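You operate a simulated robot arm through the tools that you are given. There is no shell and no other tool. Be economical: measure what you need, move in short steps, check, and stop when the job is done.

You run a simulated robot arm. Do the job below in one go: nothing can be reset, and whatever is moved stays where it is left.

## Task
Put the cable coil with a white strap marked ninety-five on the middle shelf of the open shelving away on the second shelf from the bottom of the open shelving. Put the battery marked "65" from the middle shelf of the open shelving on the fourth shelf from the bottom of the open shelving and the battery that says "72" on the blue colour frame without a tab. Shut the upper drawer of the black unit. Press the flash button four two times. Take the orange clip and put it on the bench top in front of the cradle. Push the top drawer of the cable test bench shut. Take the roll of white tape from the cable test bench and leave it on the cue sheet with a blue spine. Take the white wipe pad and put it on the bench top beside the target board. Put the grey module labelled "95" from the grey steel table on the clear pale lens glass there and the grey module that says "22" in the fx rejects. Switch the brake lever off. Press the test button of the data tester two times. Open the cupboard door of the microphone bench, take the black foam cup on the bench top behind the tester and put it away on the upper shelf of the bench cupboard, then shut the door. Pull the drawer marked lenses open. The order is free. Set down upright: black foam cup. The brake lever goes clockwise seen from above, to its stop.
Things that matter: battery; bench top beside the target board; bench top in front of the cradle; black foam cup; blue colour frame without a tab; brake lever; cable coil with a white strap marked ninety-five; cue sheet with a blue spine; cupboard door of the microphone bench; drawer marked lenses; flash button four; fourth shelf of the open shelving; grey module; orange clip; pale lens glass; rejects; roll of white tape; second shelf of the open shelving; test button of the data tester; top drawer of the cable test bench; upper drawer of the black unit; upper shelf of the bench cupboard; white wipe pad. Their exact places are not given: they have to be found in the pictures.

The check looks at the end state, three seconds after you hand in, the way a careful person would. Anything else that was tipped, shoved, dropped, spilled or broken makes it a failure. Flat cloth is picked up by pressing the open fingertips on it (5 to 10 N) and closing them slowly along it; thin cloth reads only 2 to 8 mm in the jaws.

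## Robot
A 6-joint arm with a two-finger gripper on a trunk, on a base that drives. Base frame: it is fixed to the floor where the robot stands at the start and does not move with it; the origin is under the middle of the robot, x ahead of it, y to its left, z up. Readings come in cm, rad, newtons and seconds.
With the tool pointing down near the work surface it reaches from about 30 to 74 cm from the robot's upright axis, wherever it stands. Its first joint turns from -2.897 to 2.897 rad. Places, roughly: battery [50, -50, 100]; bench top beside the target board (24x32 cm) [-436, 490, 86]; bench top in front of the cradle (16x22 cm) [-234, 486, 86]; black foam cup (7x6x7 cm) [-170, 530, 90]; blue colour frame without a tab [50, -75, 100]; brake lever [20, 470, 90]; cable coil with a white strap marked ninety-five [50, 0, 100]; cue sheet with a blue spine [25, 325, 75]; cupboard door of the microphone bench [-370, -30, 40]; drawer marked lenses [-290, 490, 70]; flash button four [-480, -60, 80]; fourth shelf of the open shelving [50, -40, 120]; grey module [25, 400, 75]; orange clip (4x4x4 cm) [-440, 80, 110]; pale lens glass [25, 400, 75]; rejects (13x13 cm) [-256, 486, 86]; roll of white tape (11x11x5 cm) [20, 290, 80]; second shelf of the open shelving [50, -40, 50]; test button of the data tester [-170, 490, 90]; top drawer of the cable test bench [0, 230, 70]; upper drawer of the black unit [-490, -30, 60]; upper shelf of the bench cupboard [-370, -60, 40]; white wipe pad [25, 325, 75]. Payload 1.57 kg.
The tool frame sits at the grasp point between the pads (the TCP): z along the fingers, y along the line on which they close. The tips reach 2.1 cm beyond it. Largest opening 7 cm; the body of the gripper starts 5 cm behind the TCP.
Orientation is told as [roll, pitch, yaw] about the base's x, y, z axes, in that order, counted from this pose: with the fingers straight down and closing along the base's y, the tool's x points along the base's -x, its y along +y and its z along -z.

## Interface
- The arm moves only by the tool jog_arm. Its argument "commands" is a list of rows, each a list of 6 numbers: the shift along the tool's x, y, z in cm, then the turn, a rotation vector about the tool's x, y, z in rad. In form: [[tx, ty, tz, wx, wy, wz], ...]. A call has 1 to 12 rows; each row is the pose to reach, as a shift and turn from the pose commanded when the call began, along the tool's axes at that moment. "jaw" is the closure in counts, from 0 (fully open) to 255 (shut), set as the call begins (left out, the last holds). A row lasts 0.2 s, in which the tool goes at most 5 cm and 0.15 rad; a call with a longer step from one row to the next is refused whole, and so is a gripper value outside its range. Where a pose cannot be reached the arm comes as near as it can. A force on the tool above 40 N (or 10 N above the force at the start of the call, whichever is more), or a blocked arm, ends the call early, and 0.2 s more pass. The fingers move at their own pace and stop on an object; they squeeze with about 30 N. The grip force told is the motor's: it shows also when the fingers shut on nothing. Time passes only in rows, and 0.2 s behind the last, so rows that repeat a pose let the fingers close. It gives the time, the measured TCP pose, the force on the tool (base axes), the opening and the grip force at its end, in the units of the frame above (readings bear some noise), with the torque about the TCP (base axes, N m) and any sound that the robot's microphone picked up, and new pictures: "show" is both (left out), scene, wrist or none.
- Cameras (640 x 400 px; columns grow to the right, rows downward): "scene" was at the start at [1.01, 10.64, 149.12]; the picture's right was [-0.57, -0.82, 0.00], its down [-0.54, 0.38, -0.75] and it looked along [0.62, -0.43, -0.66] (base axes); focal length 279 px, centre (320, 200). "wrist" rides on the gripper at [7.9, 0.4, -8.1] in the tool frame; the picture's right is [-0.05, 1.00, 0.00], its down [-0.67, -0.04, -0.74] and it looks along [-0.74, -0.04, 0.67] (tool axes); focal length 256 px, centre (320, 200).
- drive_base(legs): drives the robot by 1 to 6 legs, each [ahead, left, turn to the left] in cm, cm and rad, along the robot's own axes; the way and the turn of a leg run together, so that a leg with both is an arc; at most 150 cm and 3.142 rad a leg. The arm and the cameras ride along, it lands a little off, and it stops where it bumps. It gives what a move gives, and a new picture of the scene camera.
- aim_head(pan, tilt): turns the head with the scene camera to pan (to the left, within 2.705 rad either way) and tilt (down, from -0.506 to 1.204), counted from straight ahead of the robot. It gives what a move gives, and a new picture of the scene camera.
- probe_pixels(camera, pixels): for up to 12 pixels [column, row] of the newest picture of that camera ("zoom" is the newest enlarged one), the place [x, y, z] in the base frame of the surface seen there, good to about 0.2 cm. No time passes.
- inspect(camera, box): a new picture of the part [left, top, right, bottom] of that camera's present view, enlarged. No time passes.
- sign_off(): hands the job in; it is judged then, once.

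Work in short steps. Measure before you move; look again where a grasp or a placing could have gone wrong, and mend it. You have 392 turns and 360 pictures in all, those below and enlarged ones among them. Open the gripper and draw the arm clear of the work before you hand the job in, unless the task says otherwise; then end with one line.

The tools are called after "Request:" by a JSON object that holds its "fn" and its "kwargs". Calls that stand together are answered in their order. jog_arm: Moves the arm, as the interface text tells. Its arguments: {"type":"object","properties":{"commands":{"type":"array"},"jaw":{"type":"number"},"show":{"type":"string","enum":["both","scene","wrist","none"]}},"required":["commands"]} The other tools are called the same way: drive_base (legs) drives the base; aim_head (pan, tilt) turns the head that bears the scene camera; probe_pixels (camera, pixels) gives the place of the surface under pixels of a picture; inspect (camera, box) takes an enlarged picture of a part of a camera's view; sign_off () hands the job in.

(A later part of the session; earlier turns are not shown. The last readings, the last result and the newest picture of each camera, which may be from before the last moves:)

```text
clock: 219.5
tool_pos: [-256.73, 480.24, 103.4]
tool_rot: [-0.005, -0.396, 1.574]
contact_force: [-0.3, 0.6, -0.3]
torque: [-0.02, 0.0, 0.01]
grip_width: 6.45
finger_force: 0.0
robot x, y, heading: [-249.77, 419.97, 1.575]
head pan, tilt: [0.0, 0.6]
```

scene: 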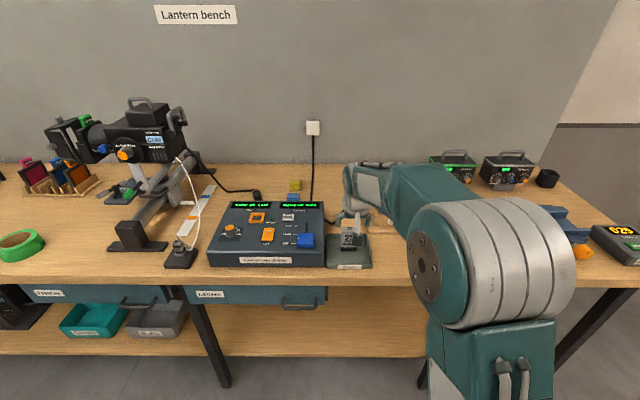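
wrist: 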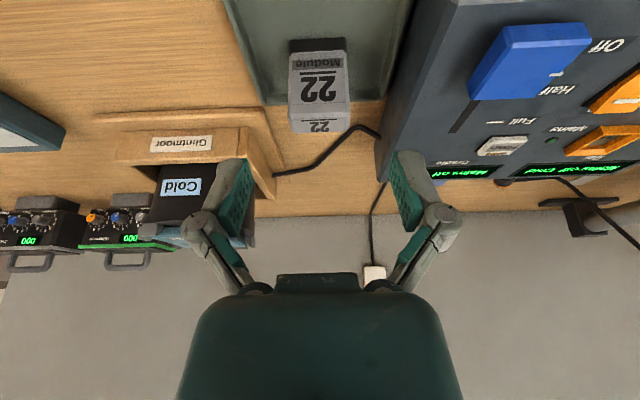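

22 stands in the rejects tray. Next the Lenses drawer: back off 15, shift left, and get a wrist view of the handle.

Request:
{"fn": "drive_base", "kwargs": {"legs": [[-18, 18, 0]]}}

Request:
{"fn": "jog_arm", "kwargs": {"commands": [[1, -1, 3.5, 0, 0, 0], [2, -2, 7, 0, 0, 0], [3, -2.5, 10.5, 0, 0, 0], [3, -2.5, 10.5, 0, 0, 0]], "jaw": 255, "show": "wrist"}}

```text
clock: 221.3
tool_pos: [-273.57, 462.24, 103.53]
tool_rot: [0.001, -0.399, 1.571]
contact_force: [-0.1, 0.5, -0.5]
torque: [0.02, -0.01, 0.01]
grip_width: 6.46
finger_force: 0.1
robot x, y, heading: [-266.96, 401.73, 1.579]
head pan, tilt: [0.0, 0.6]
```

scene: 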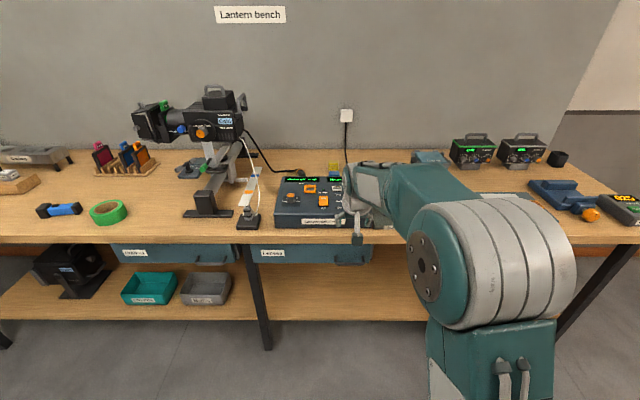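

```text
clock: 222.3
tool_pos: [-271.92, 463.6, 92.67]
tool_rot: [-0.008, -0.398, 1.574]
contact_force: [-0.9, -0.4, 0.1]
torque: [-0.02, -0.01, 0.04]
grip_width: 0.0
finger_force: 29.0
robot x, y, heading: [-267.15, 401.75, 1.571]
head pan, tilt: [0.0, 0.6]
```

wrist: 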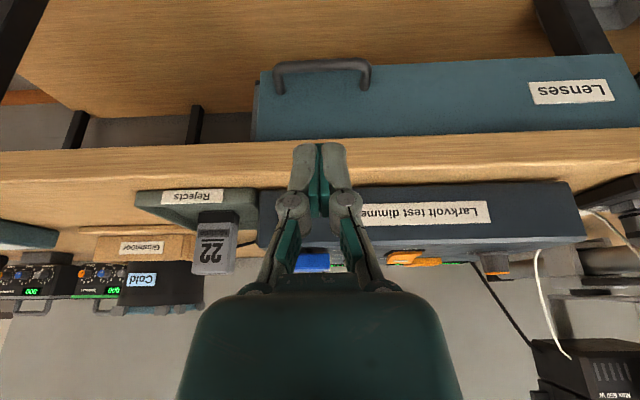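

Request:
{"fn": "inspect", "kwargs": {"camera": "wrist", "box": [240, 40, 400, 160]}}

Request:
{"fn": "probe_pixels", "kwargs": {"camera": "wrist", "pixels": [[320, 66], [300, 66], [345, 64], [320, 85], [366, 80], [279, 85], [320, 110], [320, 130], [200, 150], [400, 120]]}}

```text
3.33 times, centred on (320, 100) of wrist
```

zoom: 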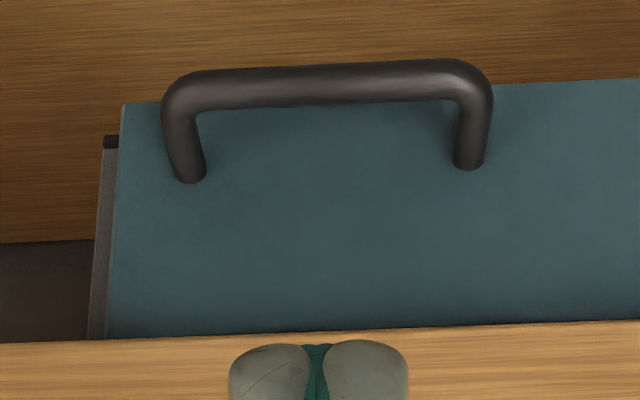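

```text
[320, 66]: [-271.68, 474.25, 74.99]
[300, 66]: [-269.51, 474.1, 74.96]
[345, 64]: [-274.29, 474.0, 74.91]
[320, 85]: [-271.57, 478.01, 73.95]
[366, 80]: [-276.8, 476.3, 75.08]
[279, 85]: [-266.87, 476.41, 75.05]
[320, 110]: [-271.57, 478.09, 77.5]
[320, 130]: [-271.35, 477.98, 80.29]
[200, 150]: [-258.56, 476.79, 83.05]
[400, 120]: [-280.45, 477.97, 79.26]
```

Handle bar is at y 474.2, z 74.5, with a 3.2 cm gap to the face. Hook the closed fingers behind it from above.

Request:
{"fn": "jog_arm", "kwargs": {"commands": [[-1.1, 0, 3.4, 0, 0, 0], [-2.2, 0, 6.8, 0, 0, 0], [-3.35, 0, 10.1, 0, 0, 0], [-6.18, 0, 13.67, 0, 0, 0], [-6.07, 0, 17.4, 0, 0, 0], [-5.2, 0, 19.5, 0, 0, 0], [-4.37, 0, 21.5, 0, 0, 0], [-4.37, 0, 21.5, 0, 0, 0]], "show": "wrist"}}

```text
clock: 223.6
tool_pos: [-271.44, 476.02, 79.06]
tool_rot: [-0.007, -0.409, 1.576]
contact_force: [0.9, -26.4, 18.2]
torque: [1.93, 0.37, 0.39]
grip_width: 0.0
finger_force: 28.8
robot x, y, heading: [-266.64, 402.07, 1.573]
head pan, tilt: [0.0, 0.6]
stopped in row 6: the force on the tool passed its limit at 62 N (the readings are from after the stop); the commanded pose is now the measured one
```

wrist: 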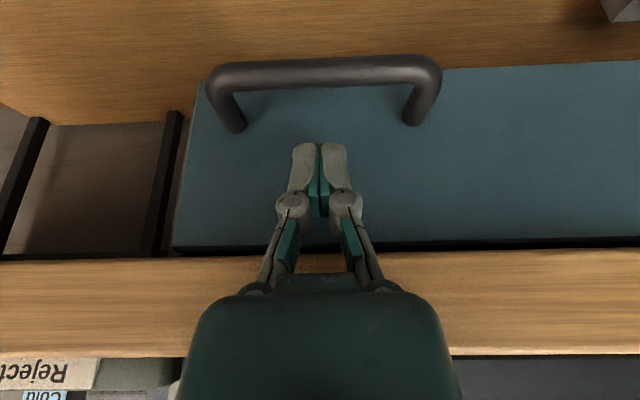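

The gripper body touched the bench edge. Back off 4 cm and tilt to −0.7.

Request:
{"fn": "jog_arm", "kwargs": {"commands": [[1.8, 0, -0.8, 0, 0, 0], [3.67, 0, -2, 0, -0.1, 0], [3.67, 0, -2, 0, -0.2, 0], [3.67, 0, -2, 0, -0.3, 0], [3.67, 0, -2, 0, -0.3, 0]], "show": "wrist"}}

```text
clock: 224.8
tool_pos: [-271.0, 472.18, 79.16]
tool_rot: [-0.032, -0.667, 1.575]
contact_force: [-1.0, -0.2, -0.6]
torque: [0.0, 0.01, 0.01]
grip_width: 0.02
finger_force: 28.3
out of reach, approached as far as the arm can: row 4, 5
robot x, y, heading: [-266.81, 401.53, 1.579]
head pan, tilt: [0.0, 0.6]
```

wrist: 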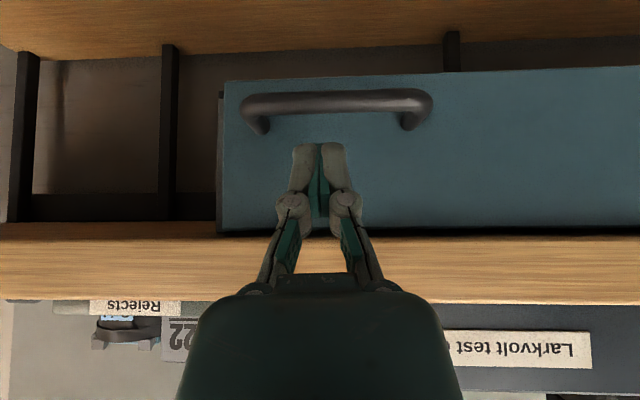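

Slightly limited; back the base 6 cm to flatten the forearm, then go to the hook pose.

Request:
{"fn": "drive_base", "kwargs": {"legs": [[-6, 0, 0]]}}

Request:
{"fn": "jog_arm", "kwargs": {"commands": [[-2, 0, 1.6, 0.02, -0.02, 0], [-4, 0, 3.2, 0.02, -0.02, 0], [-6.2, 0, 5, 0.02, -0.02, 0], [-6.2, 0, 5, 0.02, -0.02, 0]], "show": "wrist"}}

```text
clock: 225.8
tool_pos: [-270.94, 466.09, 79.25]
tool_rot: [-0.031, -0.666, 1.576]
contact_force: [0.4, 0.1, 0.4]
torque: [-0.02, 0.0, 0.02]
grip_width: 0.01
finger_force: 28.9
robot x, y, heading: [-267.15, 395.79, 1.575]
head pan, tilt: [0.0, 0.6]
```

scene: 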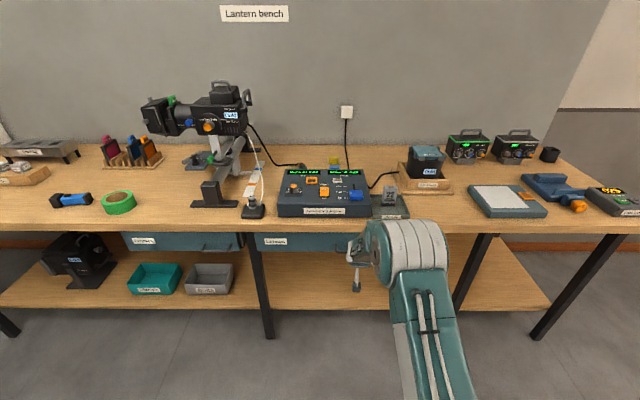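

```text
clock: 226.8
tool_pos: [-270.75, 474.1, 79.14]
tool_rot: [-0.053, -0.687, 1.575]
contact_force: [0.3, 0.3, -0.6]
torque: [-0.02, 0.01, 0.01]
grip_width: 0.0
finger_force: 29.2
robot x, y, heading: [-267.17, 396.14, 1.578]
head pan, tilt: [0.0, 0.6]
```

wrist: 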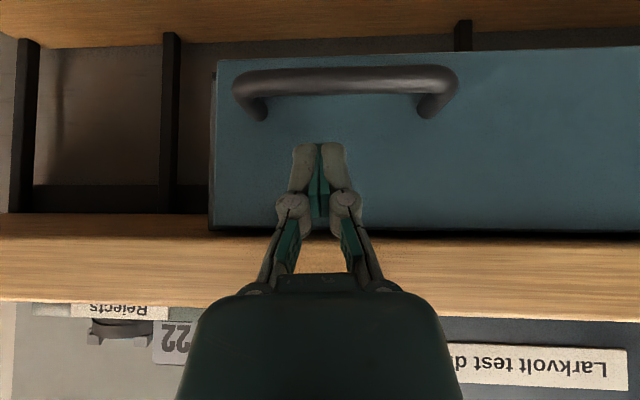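

Reachable now. Move forward and down behind the bar.

Request:
{"fn": "jog_arm", "kwargs": {"commands": [[-0.1, 0.4, 1, 0, 0, 0], [-0.21, 0.8, 2.1, 0, 0, 0], [0.7, 0.8, 3.2, 0, 0, 0], [1.63, 0.8, 4.35, 0, 0, 0], [1.63, 0.8, 4.35, 0, 0, 0]], "show": "wrist"}}

```text
clock: 228.0
tool_pos: [-271.38, 475.59, 74.9]
tool_rot: [-0.052, -0.689, 1.576]
contact_force: [0.4, 0.9, 1.3]
torque: [0.01, -0.02, 0.0]
grip_width: 0.0
finger_force: 29.0
robot x, y, heading: [-266.85, 395.61, 1.574]
head pan, tilt: [0.0, 0.6]
```

wrist: 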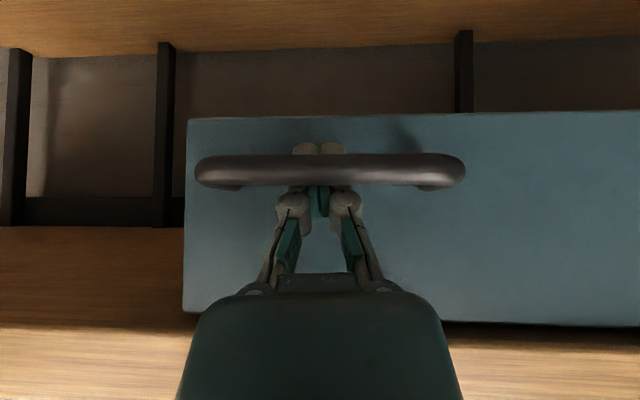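

Fingers are hooked behind the bar. Pull by driving the base back 12 cm.

Request:
{"fn": "drive_base", "kwargs": {"legs": [[-12, 0, 0]]}}

Request:
{"fn": "jog_arm", "kwargs": {"commands": [[0, 0, 0, 0, 0, 0]], "show": "wrist"}}

```text
clock: 229.2
tool_pos: [-271.49, 463.82, 74.72]
tool_rot: [-0.052, -0.688, 1.578]
contact_force: [0.3, -0.5, 0.3]
torque: [0.01, 0.03, 0.0]
grip_width: 0.01
finger_force: 28.5
robot x, y, heading: [-267.06, 383.95, 1.577]
head pan, tilt: [0.0, 0.6]
```

scene: 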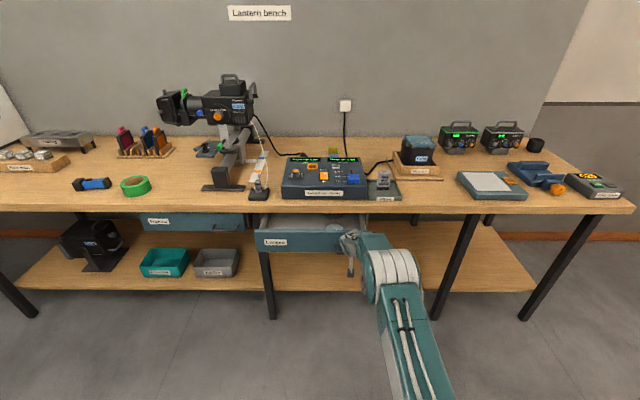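

```text
clock: 229.6
tool_pos: [-271.27, 463.8, 74.84]
tool_rot: [-0.053, -0.688, 1.579]
contact_force: [0.0, 0.5, -0.5]
torque: [0.04, 0.03, -0.02]
grip_width: 0.0
finger_force: 28.3
robot x, y, heading: [-266.56, 383.89, 1.578]
head pan, tilt: [0.0, 0.6]
```

wrist: 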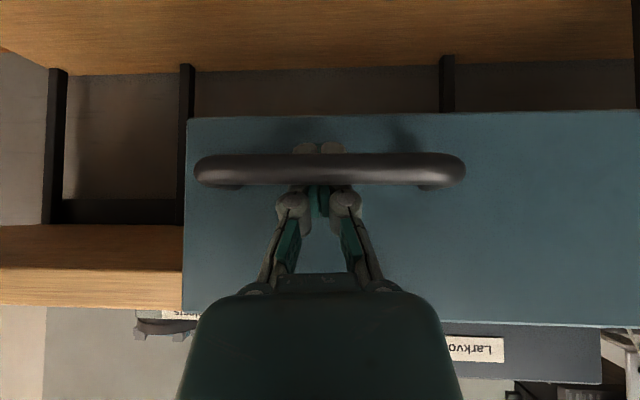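

The drawer opens. Pull a further 15 cm toward its stop.

Request:
{"fn": "drive_base", "kwargs": {"legs": [[-8, 0, 0], [-7, 0, 0]]}}

```text
clock: 231.3
tool_pos: [-271.2, 448.87, 74.81]
tool_rot: [-0.052, -0.688, 1.576]
contact_force: [-0.8, -0.6, -0.6]
torque: [0.01, -0.01, 0.02]
grip_width: 0.0
finger_force: 28.7
robot x, y, heading: [-266.69, 369.01, 1.573]
head pan, tilt: [0.0, 0.6]
```

scene: 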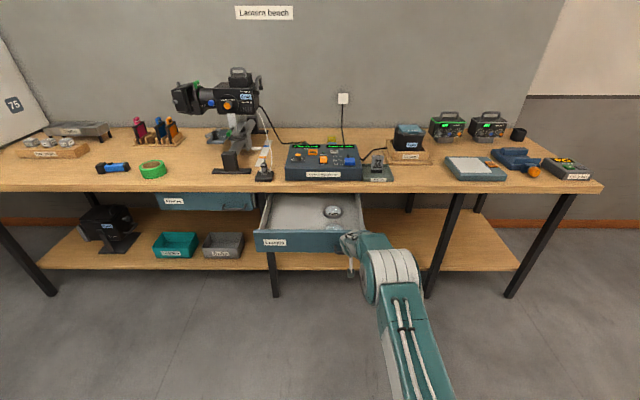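

About 27 cm open with a lens inside visible. Try 5 cm more and see whether it is at its stop.

Request:
{"fn": "drive_base", "kwargs": {"legs": [[-5, 0, 0]]}}

Request:
{"fn": "probe_pixels", "kwargs": {"camera": "scene", "pixels": [[275, 235], [300, 240], [330, 238], [265, 242]]}}

```text
clock: 232.2
tool_pos: [-271.18, 443.74, 74.94]
tool_rot: [-0.053, -0.686, 1.575]
contact_force: [0.1, -1.4, -0.8]
torque: [-0.01, -0.01, 0.0]
grip_width: 0.0
finger_force: 29.2
robot x, y, heading: [-266.49, 364.29, 1.575]
head pan, tilt: [0.0, 0.6]
```

scene: 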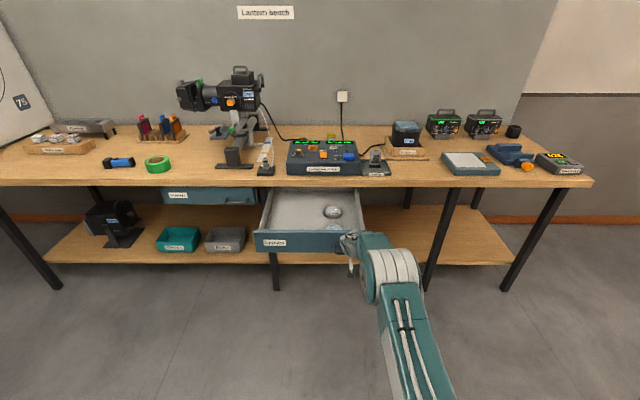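

```text
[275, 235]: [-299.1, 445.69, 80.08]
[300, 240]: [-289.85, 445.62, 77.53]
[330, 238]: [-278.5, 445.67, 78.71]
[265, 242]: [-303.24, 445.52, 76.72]
```

Drawer is 32 cm open. Unhook straight up and retract.

Request:
{"fn": "jog_arm", "kwargs": {"commands": [[-0.9, 0, -1.1, 0, 0, 0], [-2, 0, -2.4, 0, 0, 0], [-3.4, 0, -4.2, 0, 0, 0], [-5, 0, -7, 0, 0, 0], [-5, 0, -10.5, 0, 0.1, 0], [-4.5, 0, -15, 0, 0.2, 0], [-3, 0, -19, 0, 0.3, 0], [-3, 0, -23, 0, 0.4, 0], [-3, 0, -27, 0, 0.5, 0], [-3, 0, -27, 0, 0.6, 0], [-3, 0, -27, 0, 0.68, 0]], "show": "scene"}}

```text
clock: 234.6
tool_pos: [-272.56, 428.73, 97.73]
tool_rot: [-0.04, -0.008, 1.543]
contact_force: [-1.2, 0.6, 0.2]
torque: [-0.01, 0.01, -0.03]
grip_width: 0.01
finger_force: 28.2
robot x, y, heading: [-266.94, 364.35, 1.579]
head pan, tilt: [0.0, 0.6]
```

scene: 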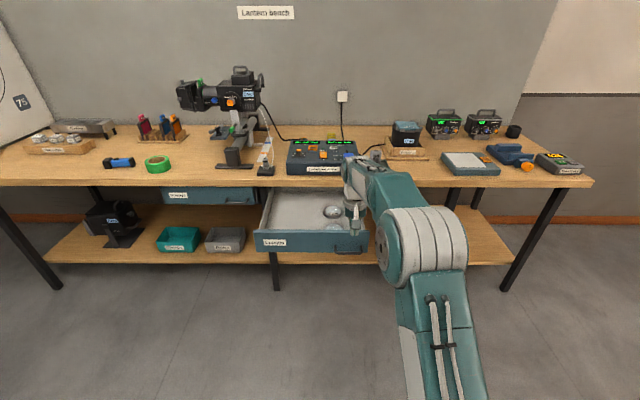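

Now the data tester: drive right 98 cm, then ahead 45.

Request:
{"fn": "drive_base", "kwargs": {"legs": [[0, -98, 0], [45, 0, 0]]}}

Request:
{"fn": "aim_head", "kwargs": {"pan": 0.15, "tilt": 0.7}}

```text
clock: 237.4
tool_pos: [-244.83, 432.9, 97.37]
tool_rot: [-0.067, -0.007, 1.63]
contact_force: [-3.5, 1.2, -0.8]
torque: [-0.13, -0.25, -0.02]
grip_width: 0.0
finger_force: 28.3
robot x, y, heading: [-230.71, 369.32, 1.641]
head pan, tilt: [0.0, 0.6]
stopped in leg 1: the robot was blocked; the commanded pose is now the measured one
```

scene: 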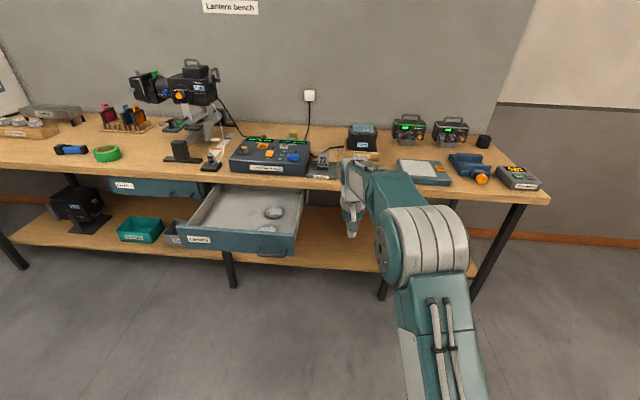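

```text
clock: 238.1
tool_pos: [-243.32, 433.12, 97.69]
tool_rot: [-0.054, -0.01, 1.634]
contact_force: [-2.1, -0.5, -0.2]
torque: [0.04, -0.14, 0.0]
grip_width: 0.0
finger_force: 28.6
robot x, y, heading: [-230.24, 370.31, 1.652]
head pan, tilt: [0.15, 0.7]
```

scene: 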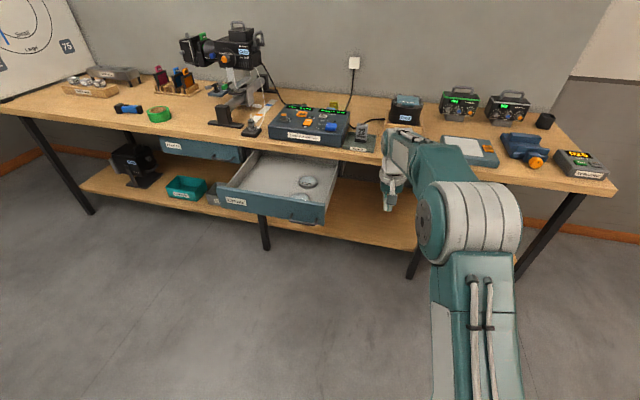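

Blocked on the right — probably by the colour table behind. Look there.

Request:
{"fn": "aim_head", "kwargs": {"pan": -1.7, "tilt": 0.8}}

```text
clock: 239.9
tool_pos: [-239.36, 433.31, 97.72]
tool_rot: [-0.033, -0.01, 1.624]
contact_force: [0.1, 0.1, -0.6]
torque: [-0.01, 0.03, -0.01]
grip_width: 0.0
finger_force: 28.7
robot x, y, heading: [-228.92, 370.23, 1.647]
head pan, tilt: [-1.7, 0.799]
```

scene: 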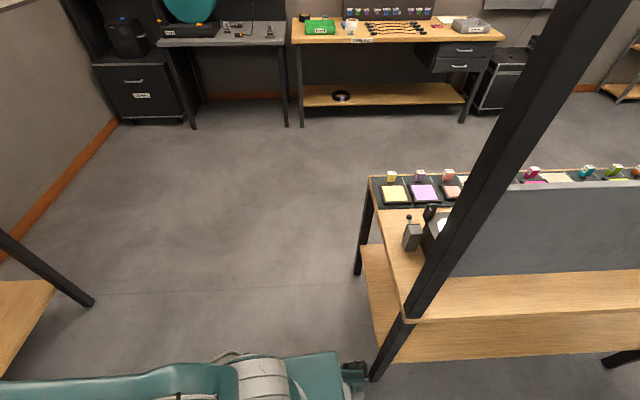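

The base corner met the colour table's leg; nothing looks toppled. Move ahead 28 first, straighten, then right.

Request:
{"fn": "drive_base", "kwargs": {"legs": [[28, 3, 0], [0, 0, -0.076], [0, -58, 0]]}}

Request:
{"fn": "aim_head", "kwargs": {"pan": 0.0, "tilt": 0.7}}

```text
clock: 245.2
tool_pos: [-181.98, 461.22, 97.8]
tool_rot: [-0.04, -0.007, 1.55]
contact_force: [-0.8, 1.4, -0.3]
torque: [-0.02, -0.04, 0.03]
grip_width: 0.03
finger_force: 28.5
robot x, y, heading: [-175.73, 397.2, 1.573]
head pan, tilt: [-1.7, 0.799]
```

scene: 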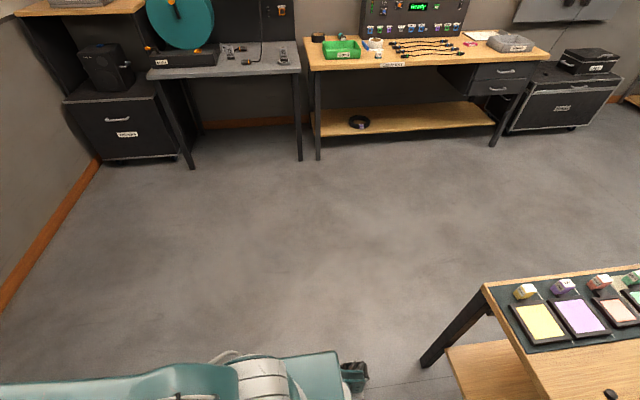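

```text
clock: 247.0
tool_pos: [-181.85, 461.06, 97.77]
tool_rot: [-0.036, -0.009, 1.551]
contact_force: [-0.9, 0.4, 0.3]
torque: [0.0, 0.02, 0.02]
grip_width: 0.0
finger_force: 28.7
robot x, y, heading: [-175.62, 397.31, 1.573]
head pan, tilt: [0.0, 0.7]
```

scene: 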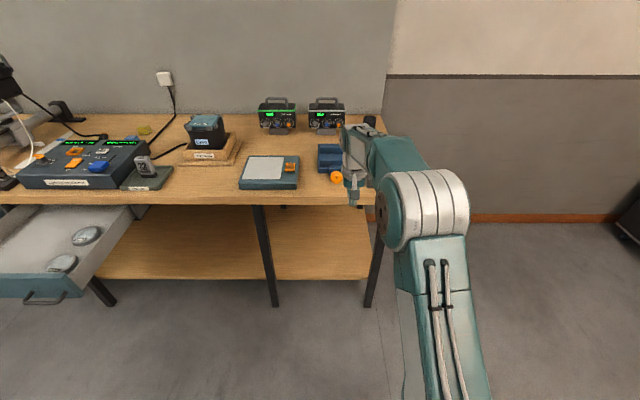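

Take the wrist view at the tester.

Request:
{"fn": "jog_arm", "kwargs": {"commands": [[2, -2, -3, -0.02, 0, -0.01], [4, -4, -6, -0.036, 0, -0.02], [4, -4, -6, -0.036, 0, -0.02]], "show": "wrist"}}

Request:
{"fn": "inspect", "kwargs": {"camera": "wrist", "box": [220, 100, 440, 260]}}

```text
clock: 247.8
tool_pos: [-178.24, 456.95, 103.97]
tool_rot: [-0.001, -0.008, 1.571]
contact_force: [-0.7, 0.5, 0.1]
torque: [0.03, 0.0, 0.01]
grip_width: 0.01
finger_force: 28.5
robot x, y, heading: [-175.58, 396.92, 1.57]
head pan, tilt: [0.0, 0.7]
```

wrist: 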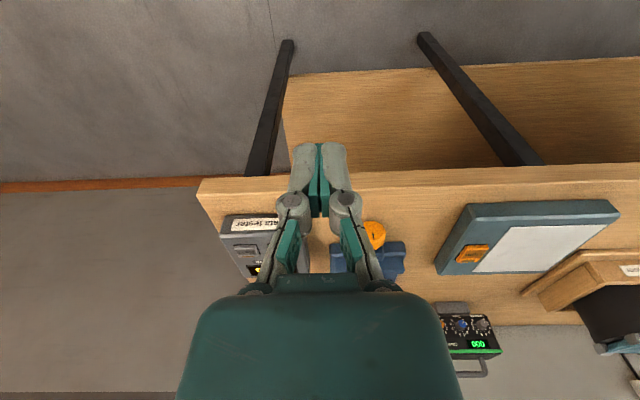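

```text
2.50 times, centred on (330, 180) of wrist
```

zoom: 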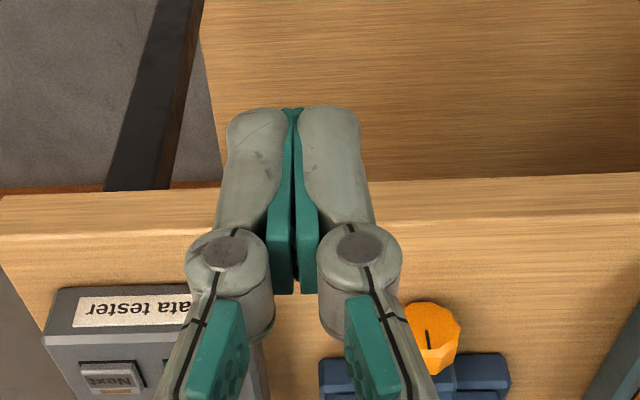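

The tester has a "Next" button and more hidden by the fingers. Shift the tool for a clear view.

Request:
{"fn": "jog_arm", "kwargs": {"commands": [[3, -4, 0, 0, 0, 0], [6, -8, 0, 0, 0, 0], [8, -12, 0, 0, 0, 0], [8, -17, 0, 0, 0, 0], [8, -17, 0, 0, 0, 0]], "show": "wrist"}}

Request:
{"fn": "inspect", "kwargs": {"camera": "wrist", "box": [280, 130, 480, 280]}}

```text
clock: 249.0
tool_pos: [-160.99, 448.98, 103.92]
tool_rot: [0.0, -0.009, 1.574]
contact_force: [0.6, 0.4, 0.0]
torque: [0.04, 0.01, -0.01]
grip_width: 0.01
finger_force: 28.4
robot x, y, heading: [-175.47, 397.2, 1.578]
head pan, tilt: [0.0, 0.7]
```

wrist: 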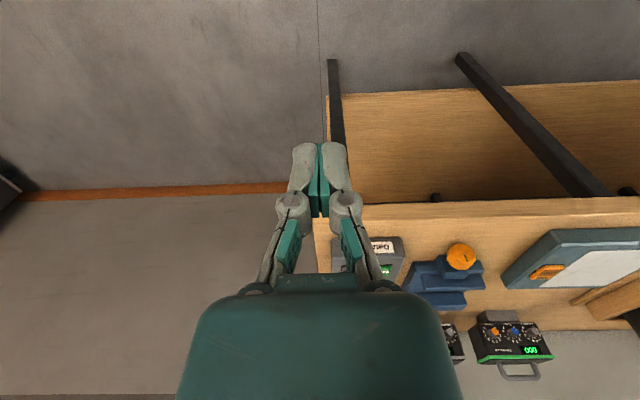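

```text
2.67 times, centred on (380, 205) of wrist
```

zoom: 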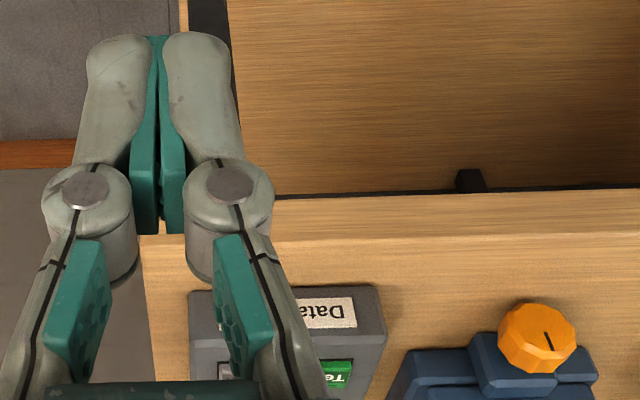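

The green "Test" button shows at zoom (335,370). Probe it, and enlarge the scene camera's view.

Request:
{"fn": "probe_pixels", "kwargs": {"camera": "zoom", "pixels": [[335, 365], [345, 375], [330, 385], [350, 362], [300, 365], [340, 340], [375, 340]]}}

Request:
{"fn": "aim_head", "kwargs": {"pan": -0.1, "tilt": 0.71}}

Request:
{"fn": "inspect", "kwargs": {"camera": "scene", "box": [300, 110, 460, 210]}}

```text
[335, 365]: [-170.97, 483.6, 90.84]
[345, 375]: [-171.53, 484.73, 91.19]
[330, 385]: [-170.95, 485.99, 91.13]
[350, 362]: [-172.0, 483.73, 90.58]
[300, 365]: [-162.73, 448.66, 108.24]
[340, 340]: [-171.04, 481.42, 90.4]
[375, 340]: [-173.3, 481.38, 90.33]
```

```text
clock: 249.6
tool_pos: [-160.89, 448.95, 103.94]
tool_rot: [0.001, -0.01, 1.573]
contact_force: [0.1, -0.6, -0.1]
torque: [-0.01, 0.01, -0.04]
grip_width: 0.0
finger_force: 28.5
robot x, y, heading: [-176.01, 397.35, 1.575]
head pan, tilt: [-0.099, 0.71]
```

scene: 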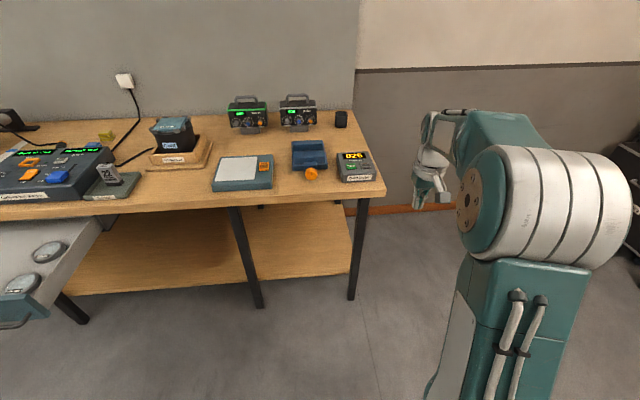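

```text
4.00 times, centred on (380, 160) of scene
```

zoom: 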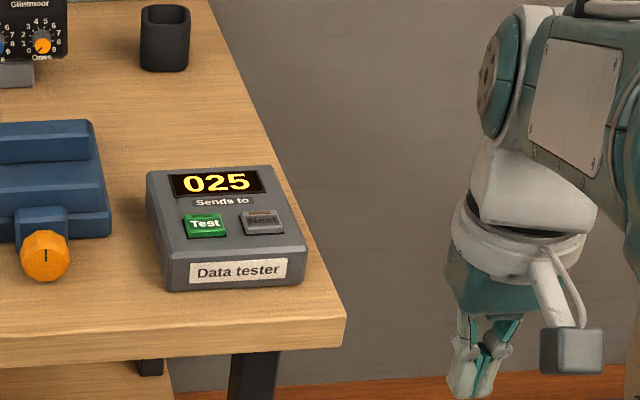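

Tester shows "025"; Test is green at zoom (205,224). Probe it.

Request:
{"fn": "probe_pixels", "kwargs": {"camera": "zoom", "pixels": [[205, 224], [188, 218], [224, 218], [190, 233], [226, 232], [205, 205], [240, 230], [165, 45], [150, 20], [185, 20], [165, 65]]}}

```text
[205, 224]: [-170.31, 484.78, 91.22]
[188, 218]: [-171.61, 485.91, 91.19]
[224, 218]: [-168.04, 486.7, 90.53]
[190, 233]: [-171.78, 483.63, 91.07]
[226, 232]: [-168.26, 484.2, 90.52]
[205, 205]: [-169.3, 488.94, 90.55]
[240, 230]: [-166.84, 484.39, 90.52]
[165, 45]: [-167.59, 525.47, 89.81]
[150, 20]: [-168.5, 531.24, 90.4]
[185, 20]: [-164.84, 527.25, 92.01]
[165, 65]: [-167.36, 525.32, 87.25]
```

Drive ahead 25 and position the closed fingertips above the button.

Request:
{"fn": "drive_base", "kwargs": {"legs": [[25, 0, 0]]}}

Request:
{"fn": "jog_arm", "kwargs": {"commands": [[-3.5, 3, 2, 0, 0, 0], [-7, 6, 4, 0, 0, 0], [-10.9, 9.2, 6, 0, 0, 0], [-10.9, 9.2, 6, 0, 0, 0]], "show": "wrist"}}

```text
clock: 251.4
tool_pos: [-160.98, 473.75, 103.97]
tool_rot: [0.001, -0.011, 1.573]
contact_force: [-0.2, 0.0, 0.0]
torque: [0.03, 0.0, 0.02]
grip_width: 0.03
finger_force: 28.6
robot x, y, heading: [-175.61, 422.03, 1.57]
head pan, tilt: [-0.099, 0.71]
```

scene: 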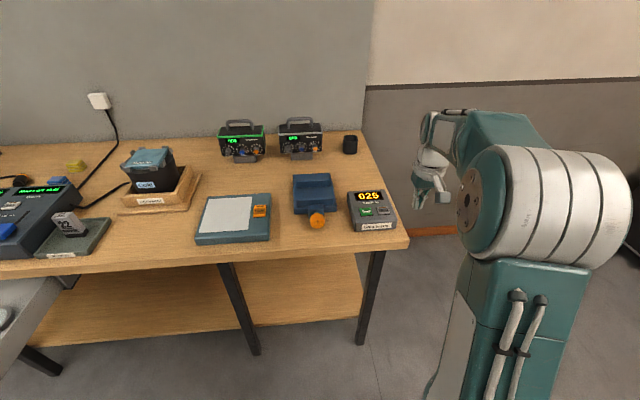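

```text
refused: row 1 steps farther than a row can; nothing moved
```

Request:
{"fn": "jog_arm", "kwargs": {"commands": [[-3, 2.5, 1.5, 0, 0, 0], [-6, 5, 3, 0, 0, 0], [-9, 7.5, 4.5, 0, 0, 0], [-11.2, 9.2, 6, 0, 0, 0], [-11.2, 9.2, 6, 0, 0, 0]], "show": "wrist"}}

Request:
{"fn": "inspect", "kwargs": {"camera": "scene", "box": [0, 140, 200, 280]}}

```text
clock: 252.7
tool_pos: [-170.22, 484.9, 98.29]
tool_rot: [-0.002, -0.009, 1.571]
contact_force: [-0.8, -0.6, -0.5]
torque: [-0.02, 0.01, -0.01]
grip_width: 0.0
finger_force: 28.6
robot x, y, heading: [-175.93, 421.78, 1.579]
head pan, tilt: [-0.099, 0.71]
```

wrist: 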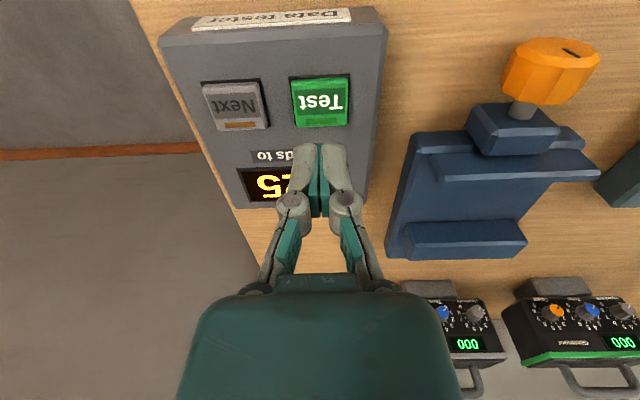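

```text
2.86 times, centred on (100, 210) of scene
```

zoom: 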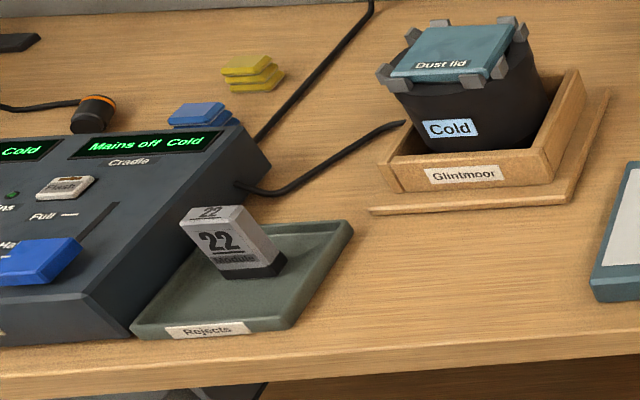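

22 stands properly in the tray. Verify the button under the fingertips.

Request:
{"fn": "probe_pixels", "kwargs": {"camera": "wrist", "pixels": [[320, 100], [295, 85], [347, 80], [297, 125], [347, 122], [235, 105]]}}

Request:
{"fn": "jog_arm", "kwargs": {"commands": [[0, 0, 2, 0, 0, 0], [0, 0, 4, 0, 0, 0], [0, 0, 4.4, 0, 0, 0], [0, 0, 4.7, 0, 0, 0]], "show": "wrist"}}

```text
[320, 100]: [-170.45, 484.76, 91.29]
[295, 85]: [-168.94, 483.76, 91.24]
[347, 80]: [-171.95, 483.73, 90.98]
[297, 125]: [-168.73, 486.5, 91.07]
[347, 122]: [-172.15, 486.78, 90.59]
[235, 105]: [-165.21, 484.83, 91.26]
```

```text
clock: 253.7
tool_pos: [-170.2, 485.1, 93.42]
tool_rot: [-0.003, -0.01, 1.571]
contact_force: [0.1, 0.6, -0.2]
torque: [-0.03, -0.01, 0.01]
grip_width: 0.0
finger_force: 28.9
robot x, y, heading: [-175.82, 421.59, 1.571]
head pan, tilt: [-0.099, 0.71]
```

wrist: 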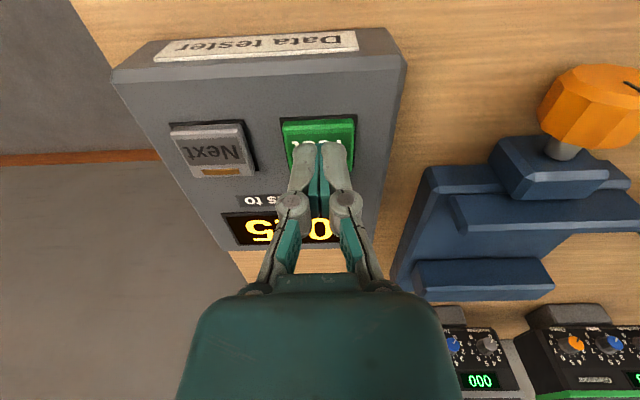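

Right over the button. Press down in small steps, watching for a click.

Request:
{"fn": "jog_arm", "kwargs": {"commands": [[0, 0, 0.15, 0, 0, 0], [0, 0, 0.3, 0, 0, 0], [0, 0, 0.45, 0, 0, 0]], "show": "none"}}

```text
clock: 254.4
tool_pos: [-170.33, 485.05, 93.07]
tool_rot: [-0.001, -0.012, 1.572]
contact_force: [-2.0, 0.3, 2.5]
torque: [-0.05, 0.01, -0.03]
grip_width: 0.6
finger_force: 28.6
robot x, y, heading: [-175.83, 421.72, 1.574]
head pan, tilt: [-0.099, 0.71]
heard: click
```

First click heard. Release and press once more.

Request:
{"fn": "jog_arm", "kwargs": {"commands": [[0, 0, -0.5, 0, 0, 0], [0, 0, -1, 0, 0, 0], [0, 0, -1, 0, 0, 0]], "show": "wrist"}}

Request:
{"fn": "jog_arm", "kwargs": {"commands": [[0, 0, 0.5, 0, 0, 0], [0, 0, 0.7, 0, 0, 0], [0, 0, 0.85, 0, 0, 0], [0, 0, 1.0, 0, 0, 0]], "show": "none"}}

```text
clock: 255.2
tool_pos: [-170.23, 484.99, 93.99]
tool_rot: [-0.002, -0.011, 1.572]
contact_force: [0.3, -0.1, -0.7]
torque: [-0.02, 0.0, 0.02]
grip_width: 0.0
finger_force: 29.0
robot x, y, heading: [-175.88, 421.99, 1.575]
head pan, tilt: [-0.099, 0.71]
```

wrist: 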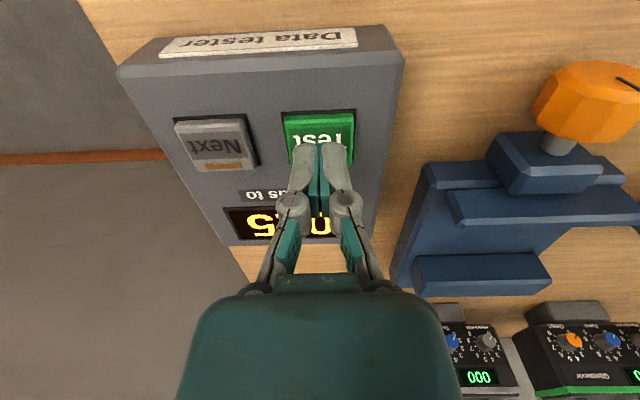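

```text
clock: 256.2
tool_pos: [-170.37, 485.13, 92.94]
tool_rot: [-0.003, -0.01, 1.571]
contact_force: [1.0, -0.5, 3.2]
torque: [-0.03, -0.03, 0.02]
grip_width: 0.63
finger_force: 28.2
robot x, y, heading: [-175.29, 422.22, 1.572]
head pan, tilt: [-0.099, 0.71]
heard: click
```

Second click heard. Raise, then go fetch the wipe pad from the cable test bench.

Request:
{"fn": "jog_arm", "kwargs": {"commands": [[0, 0, -2, 0, 0, 0], [1, 0, -6, 0, 0, 0], [5, 0, -9, 0, 0, 0], [9, 0, -11, 0, 0, 0]], "jaw": 0, "show": "none"}}

Request:
{"fn": "drive_base", "kwargs": {"legs": [[-22, 0, 0], [0, 0, -1.571], [88, 0, 0], [0, -76, 0], [36, 0, 0]]}}

Request:
{"fn": "jog_arm", "kwargs": {"commands": [[0, 0, 0, 0, 0, 0]], "show": "wrist"}}

```text
clock: 257.2
tool_pos: [-170.44, 475.71, 103.87]
tool_rot: [-0.001, -0.009, 1.572]
contact_force: [0.0, 0.0, -0.3]
torque: [-0.02, -0.04, -0.03]
grip_width: 7.01
finger_force: 0.0
robot x, y, heading: [-175.85, 422.43, 1.576]
head pan, tilt: [-0.099, 0.71]
```

```text
clock: 272.6
tool_pos: [0.94, 316.8, 103.89]
tool_rot: [0.0, -0.011, -0.018]
contact_force: [0.5, -0.3, -1.1]
torque: [0.04, 0.01, 0.0]
grip_width: 7.02
finger_force: 0.0
robot x, y, heading: [-52.9, 323.14, -0.007]
head pan, tilt: [-0.099, 0.71]
```

scene: 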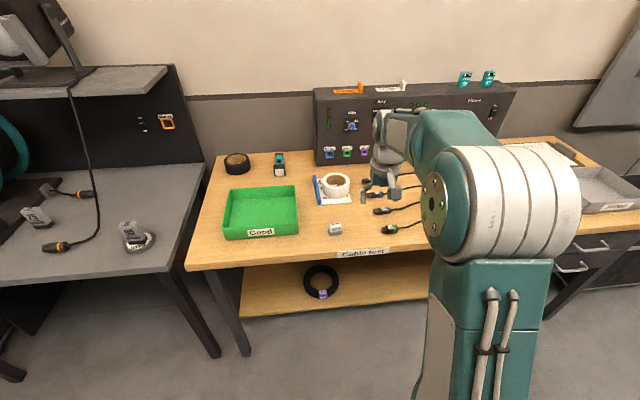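

```text
clock: 273.0
tool_pos: [0.81, 316.92, 103.91]
tool_rot: [-0.002, -0.01, -0.017]
contact_force: [-0.2, -0.1, -0.5]
torque: [0.02, -0.05, -0.01]
grip_width: 6.98
finger_force: 0.0
robot x, y, heading: [-52.65, 322.86, -0.014]
head pan, tilt: [-0.099, 0.71]
```

wrist: 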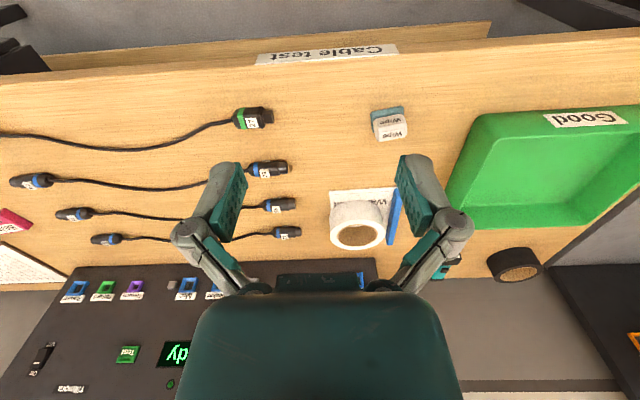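

The wipe pad is at (390,123). Enlarge and measure.

Request:
{"fn": "inspect", "kwargs": {"camera": "wrist", "box": [350, 90, 430, 150]}}

Request:
{"fn": "probe_pixels", "kwargs": {"camera": "wrist", "pixels": [[372, 112], [404, 110], [374, 122], [406, 120], [378, 138], [406, 135], [391, 130], [390, 108], [392, 137]]}}

```text
6.67 times, centred on (390, 120) of wrist
```

zoom: 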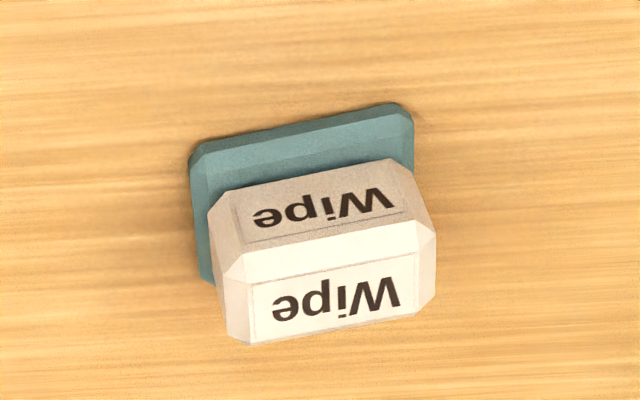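

```text
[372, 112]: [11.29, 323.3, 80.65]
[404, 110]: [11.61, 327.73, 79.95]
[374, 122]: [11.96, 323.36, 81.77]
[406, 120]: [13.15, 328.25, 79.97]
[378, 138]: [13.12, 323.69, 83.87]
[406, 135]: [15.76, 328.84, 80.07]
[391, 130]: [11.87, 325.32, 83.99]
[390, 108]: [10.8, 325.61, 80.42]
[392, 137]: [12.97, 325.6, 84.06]
```

Pad block centre ≈[12.3,325.45], turned ≈0.2 rad, top z 84. Go above it with matching yaw.

Request:
{"fn": "jog_arm", "kwargs": {"commands": [[-2.8, 2.2, 3, 0, 0, -0.1], [-5.6, 4.4, 6, 0, 0, -0.2], [-8.5, 6.5, 9, 0, 0, -0.22], [-11.35, 8.7, 12, 0, 0, -0.22], [-11.35, 8.7, 14, 0, 0, -0.22], [-11.35, 8.7, 14, 0, 0, -0.22]], "show": "wrist"}}

```text
clock: 274.4
tool_pos: [12.49, 325.12, 89.9]
tool_rot: [-0.004, -0.011, 0.202]
contact_force: [0.2, 0.2, 0.7]
torque: [0.01, -0.05, 0.02]
grip_width: 7.01
finger_force: 0.0
robot x, y, heading: [-52.84, 323.01, -0.014]
head pan, tilt: [-0.099, 0.71]
```

wrist: 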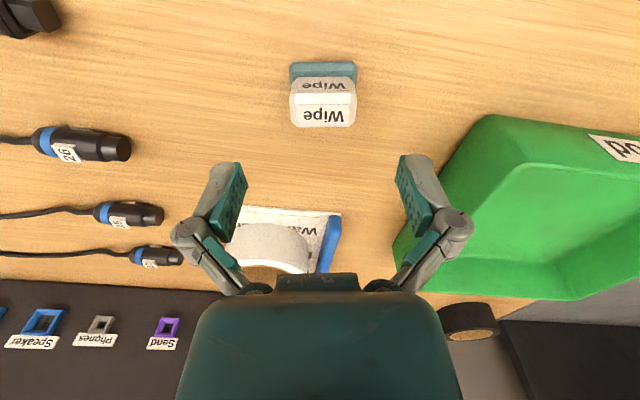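

Centred and aligned. Narrow the jaw a bit and descend 6.5 cm, then close.

Request:
{"fn": "jog_arm", "kwargs": {"commands": [[0, 0, 2.5, 0, 0, 0], [0, 0, 5, 0, 0, 0], [0, 0, 6.4, 0, 0, 0], [0, 0, 6.4, 0, 0, 0]], "jaw": 60, "show": "wrist"}}

Request:
{"fn": "jog_arm", "kwargs": {"commands": [[0, 0, 0, 0, 0, 0], [0, 0, 0, 0, 0, 0], [0, 0, 0, 0, 0, 0], [0, 0, 0, 0, 0, 0]], "jaw": 255, "show": "none"}}

Request:
{"fn": "jog_arm", "kwargs": {"commands": [[0, 0, -0.5, 0, 0, 0], [0, 0, -1.5, 0, 0, 0], [0, 0, -3, 0, 0, 0], [0, 0, -5, 0, 0, 0], [0, 0, -7.5, 0, 0, 0], [0, 0, -10, 0, 0, 0]], "show": "wrist"}}

```text
clock: 275.4
tool_pos: [12.66, 325.21, 83.57]
tool_rot: [0.0, -0.012, 0.202]
contact_force: [0.2, 0.1, 0.3]
torque: [-0.02, 0.04, 0.03]
grip_width: 5.36
finger_force: 0.0
robot x, y, heading: [-52.86, 323.13, -0.019]
head pan, tilt: [-0.099, 0.71]
```

wrist: 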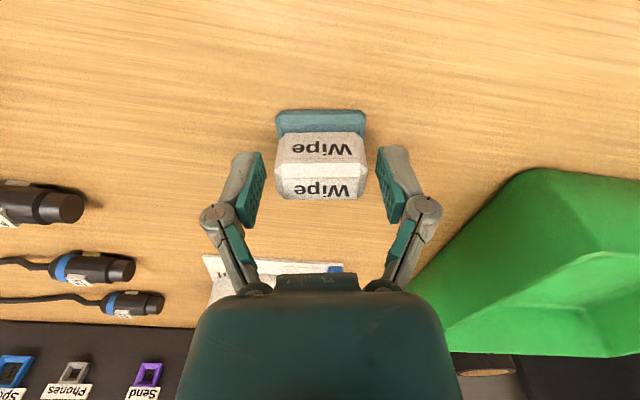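

```text
clock: 276.4
tool_pos: [12.65, 325.21, 83.66]
tool_rot: [-0.003, -0.01, 0.203]
contact_force: [0.3, 0.2, 5.6]
torque: [0.02, 0.01, -0.02]
grip_width: 3.92
finger_force: 30.3
robot x, y, heading: [-52.86, 323.05, -0.021]
head pan, tilt: [-0.099, 0.71]
```

```text
clock: 277.8
tool_pos: [12.64, 325.35, 93.65]
tool_rot: [-0.004, -0.011, 0.203]
contact_force: [0.9, 0.3, -0.3]
torque: [-0.02, 0.01, -0.02]
grip_width: 3.89
finger_force: 29.8
robot x, y, heading: [-53.4, 323.0, -0.018]
head pan, tilt: [-0.099, 0.71]
```

wrist: 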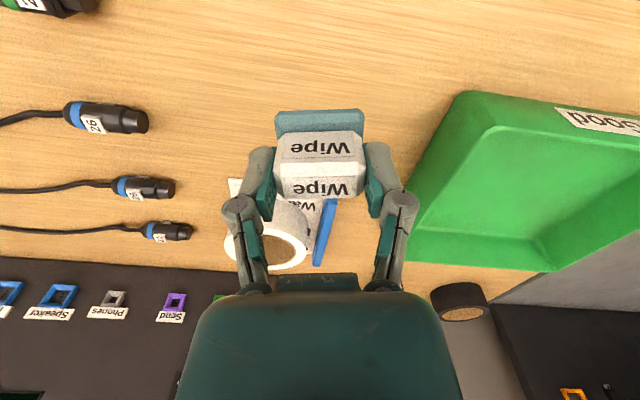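

Pad held. Raise and retract, then route around to the target-board end of the lantern bench.

Request:
{"fn": "jog_arm", "kwargs": {"commands": [[3, 0, -3, 0, 0, 0.05], [6, 0, -6, 0, 0, 0.1], [9, 0, -9, 0, 0, 0.2], [11, 0, -11, 0, 0, 0.2]], "show": "none"}}

Request:
{"fn": "drive_base", "kwargs": {"legs": [[-40, 0, 0.015], [0, 76, 0], [0, 0, 1.571], [0, 150, 0], [0, 150, 0], [0, 38, 0]]}}

Request:
{"fn": "aim_head", "kwargs": {"pan": 0.0, "tilt": 0.65}}

```text
clock: 278.8
tool_pos: [1.62, 323.18, 104.64]
tool_rot: [-0.001, -0.009, 0.003]
contact_force: [1.1, -0.1, -0.6]
torque: [0.02, 0.01, -0.01]
grip_width: 3.88
finger_force: 30.4
robot x, y, heading: [-53.08, 322.61, -0.012]
head pan, tilt: [-0.099, 0.71]
```

```text
clock: 304.9
tool_pos: [-429.42, 460.72, 104.71]
tool_rot: [0.001, -0.01, 1.583]
contact_force: [0.4, 0.5, -0.2]
torque: [-0.01, 0.01, 0.0]
grip_width: 3.88
finger_force: 29.9
robot x, y, heading: [-429.18, 406.18, 1.567]
head pan, tilt: [-0.099, 0.71]
```

scene: 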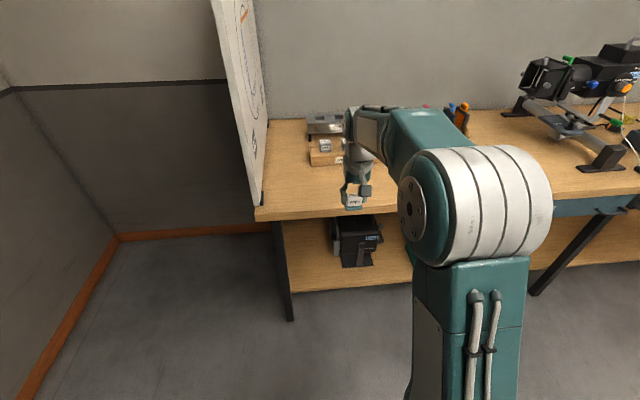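

```text
clock: 305.6
tool_pos: [-429.68, 460.78, 104.69]
tool_rot: [0.001, -0.01, 1.584]
contact_force: [0.3, -0.5, 1.2]
torque: [0.02, -0.02, 0.0]
grip_width: 3.89
finger_force: 29.9
robot x, y, heading: [-429.37, 406.28, 1.567]
head pan, tilt: [0.0, 0.649]
```

scene: 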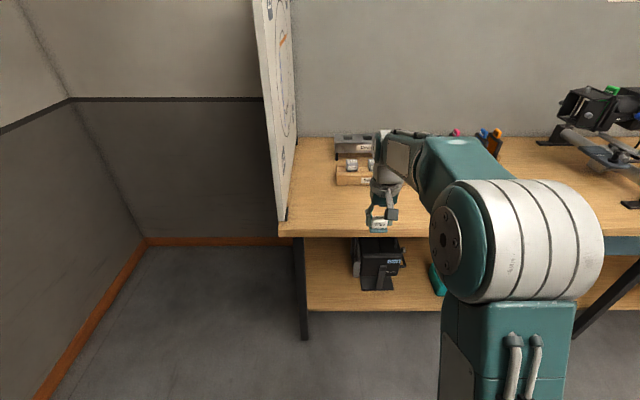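

The target board is at left; probe the bench area beside it.

Request:
{"fn": "probe_pixels", "kwargs": {"camera": "scene", "pixels": [[300, 220], [320, 210], [330, 190], [305, 160], [340, 185], [365, 183], [335, 172], [350, 230], [284, 222], [340, 205]]}}

Request:
{"fn": "jog_arm", "kwargs": {"commands": [[0, 0, 0, 0, 0, 0]], "show": "wrist"}}

```text
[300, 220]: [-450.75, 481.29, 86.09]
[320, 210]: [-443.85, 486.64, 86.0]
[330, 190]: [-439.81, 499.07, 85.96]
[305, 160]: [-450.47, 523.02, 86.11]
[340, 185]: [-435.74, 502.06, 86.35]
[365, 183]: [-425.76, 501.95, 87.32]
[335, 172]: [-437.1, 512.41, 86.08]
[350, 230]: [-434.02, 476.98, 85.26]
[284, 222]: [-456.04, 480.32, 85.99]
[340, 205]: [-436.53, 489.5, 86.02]
```

```text
clock: 305.9
tool_pos: [-429.92, 460.64, 104.75]
tool_rot: [-0.003, -0.011, 1.585]
contact_force: [0.8, 0.2, -0.2]
torque: [0.0, -0.01, -0.01]
grip_width: 3.89
finger_force: 30.0
robot x, y, heading: [-429.22, 406.16, 1.566]
head pan, tilt: [0.0, 0.649]
```

wrist: 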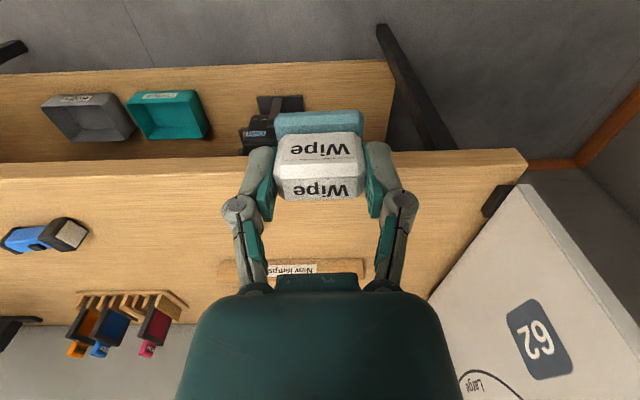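

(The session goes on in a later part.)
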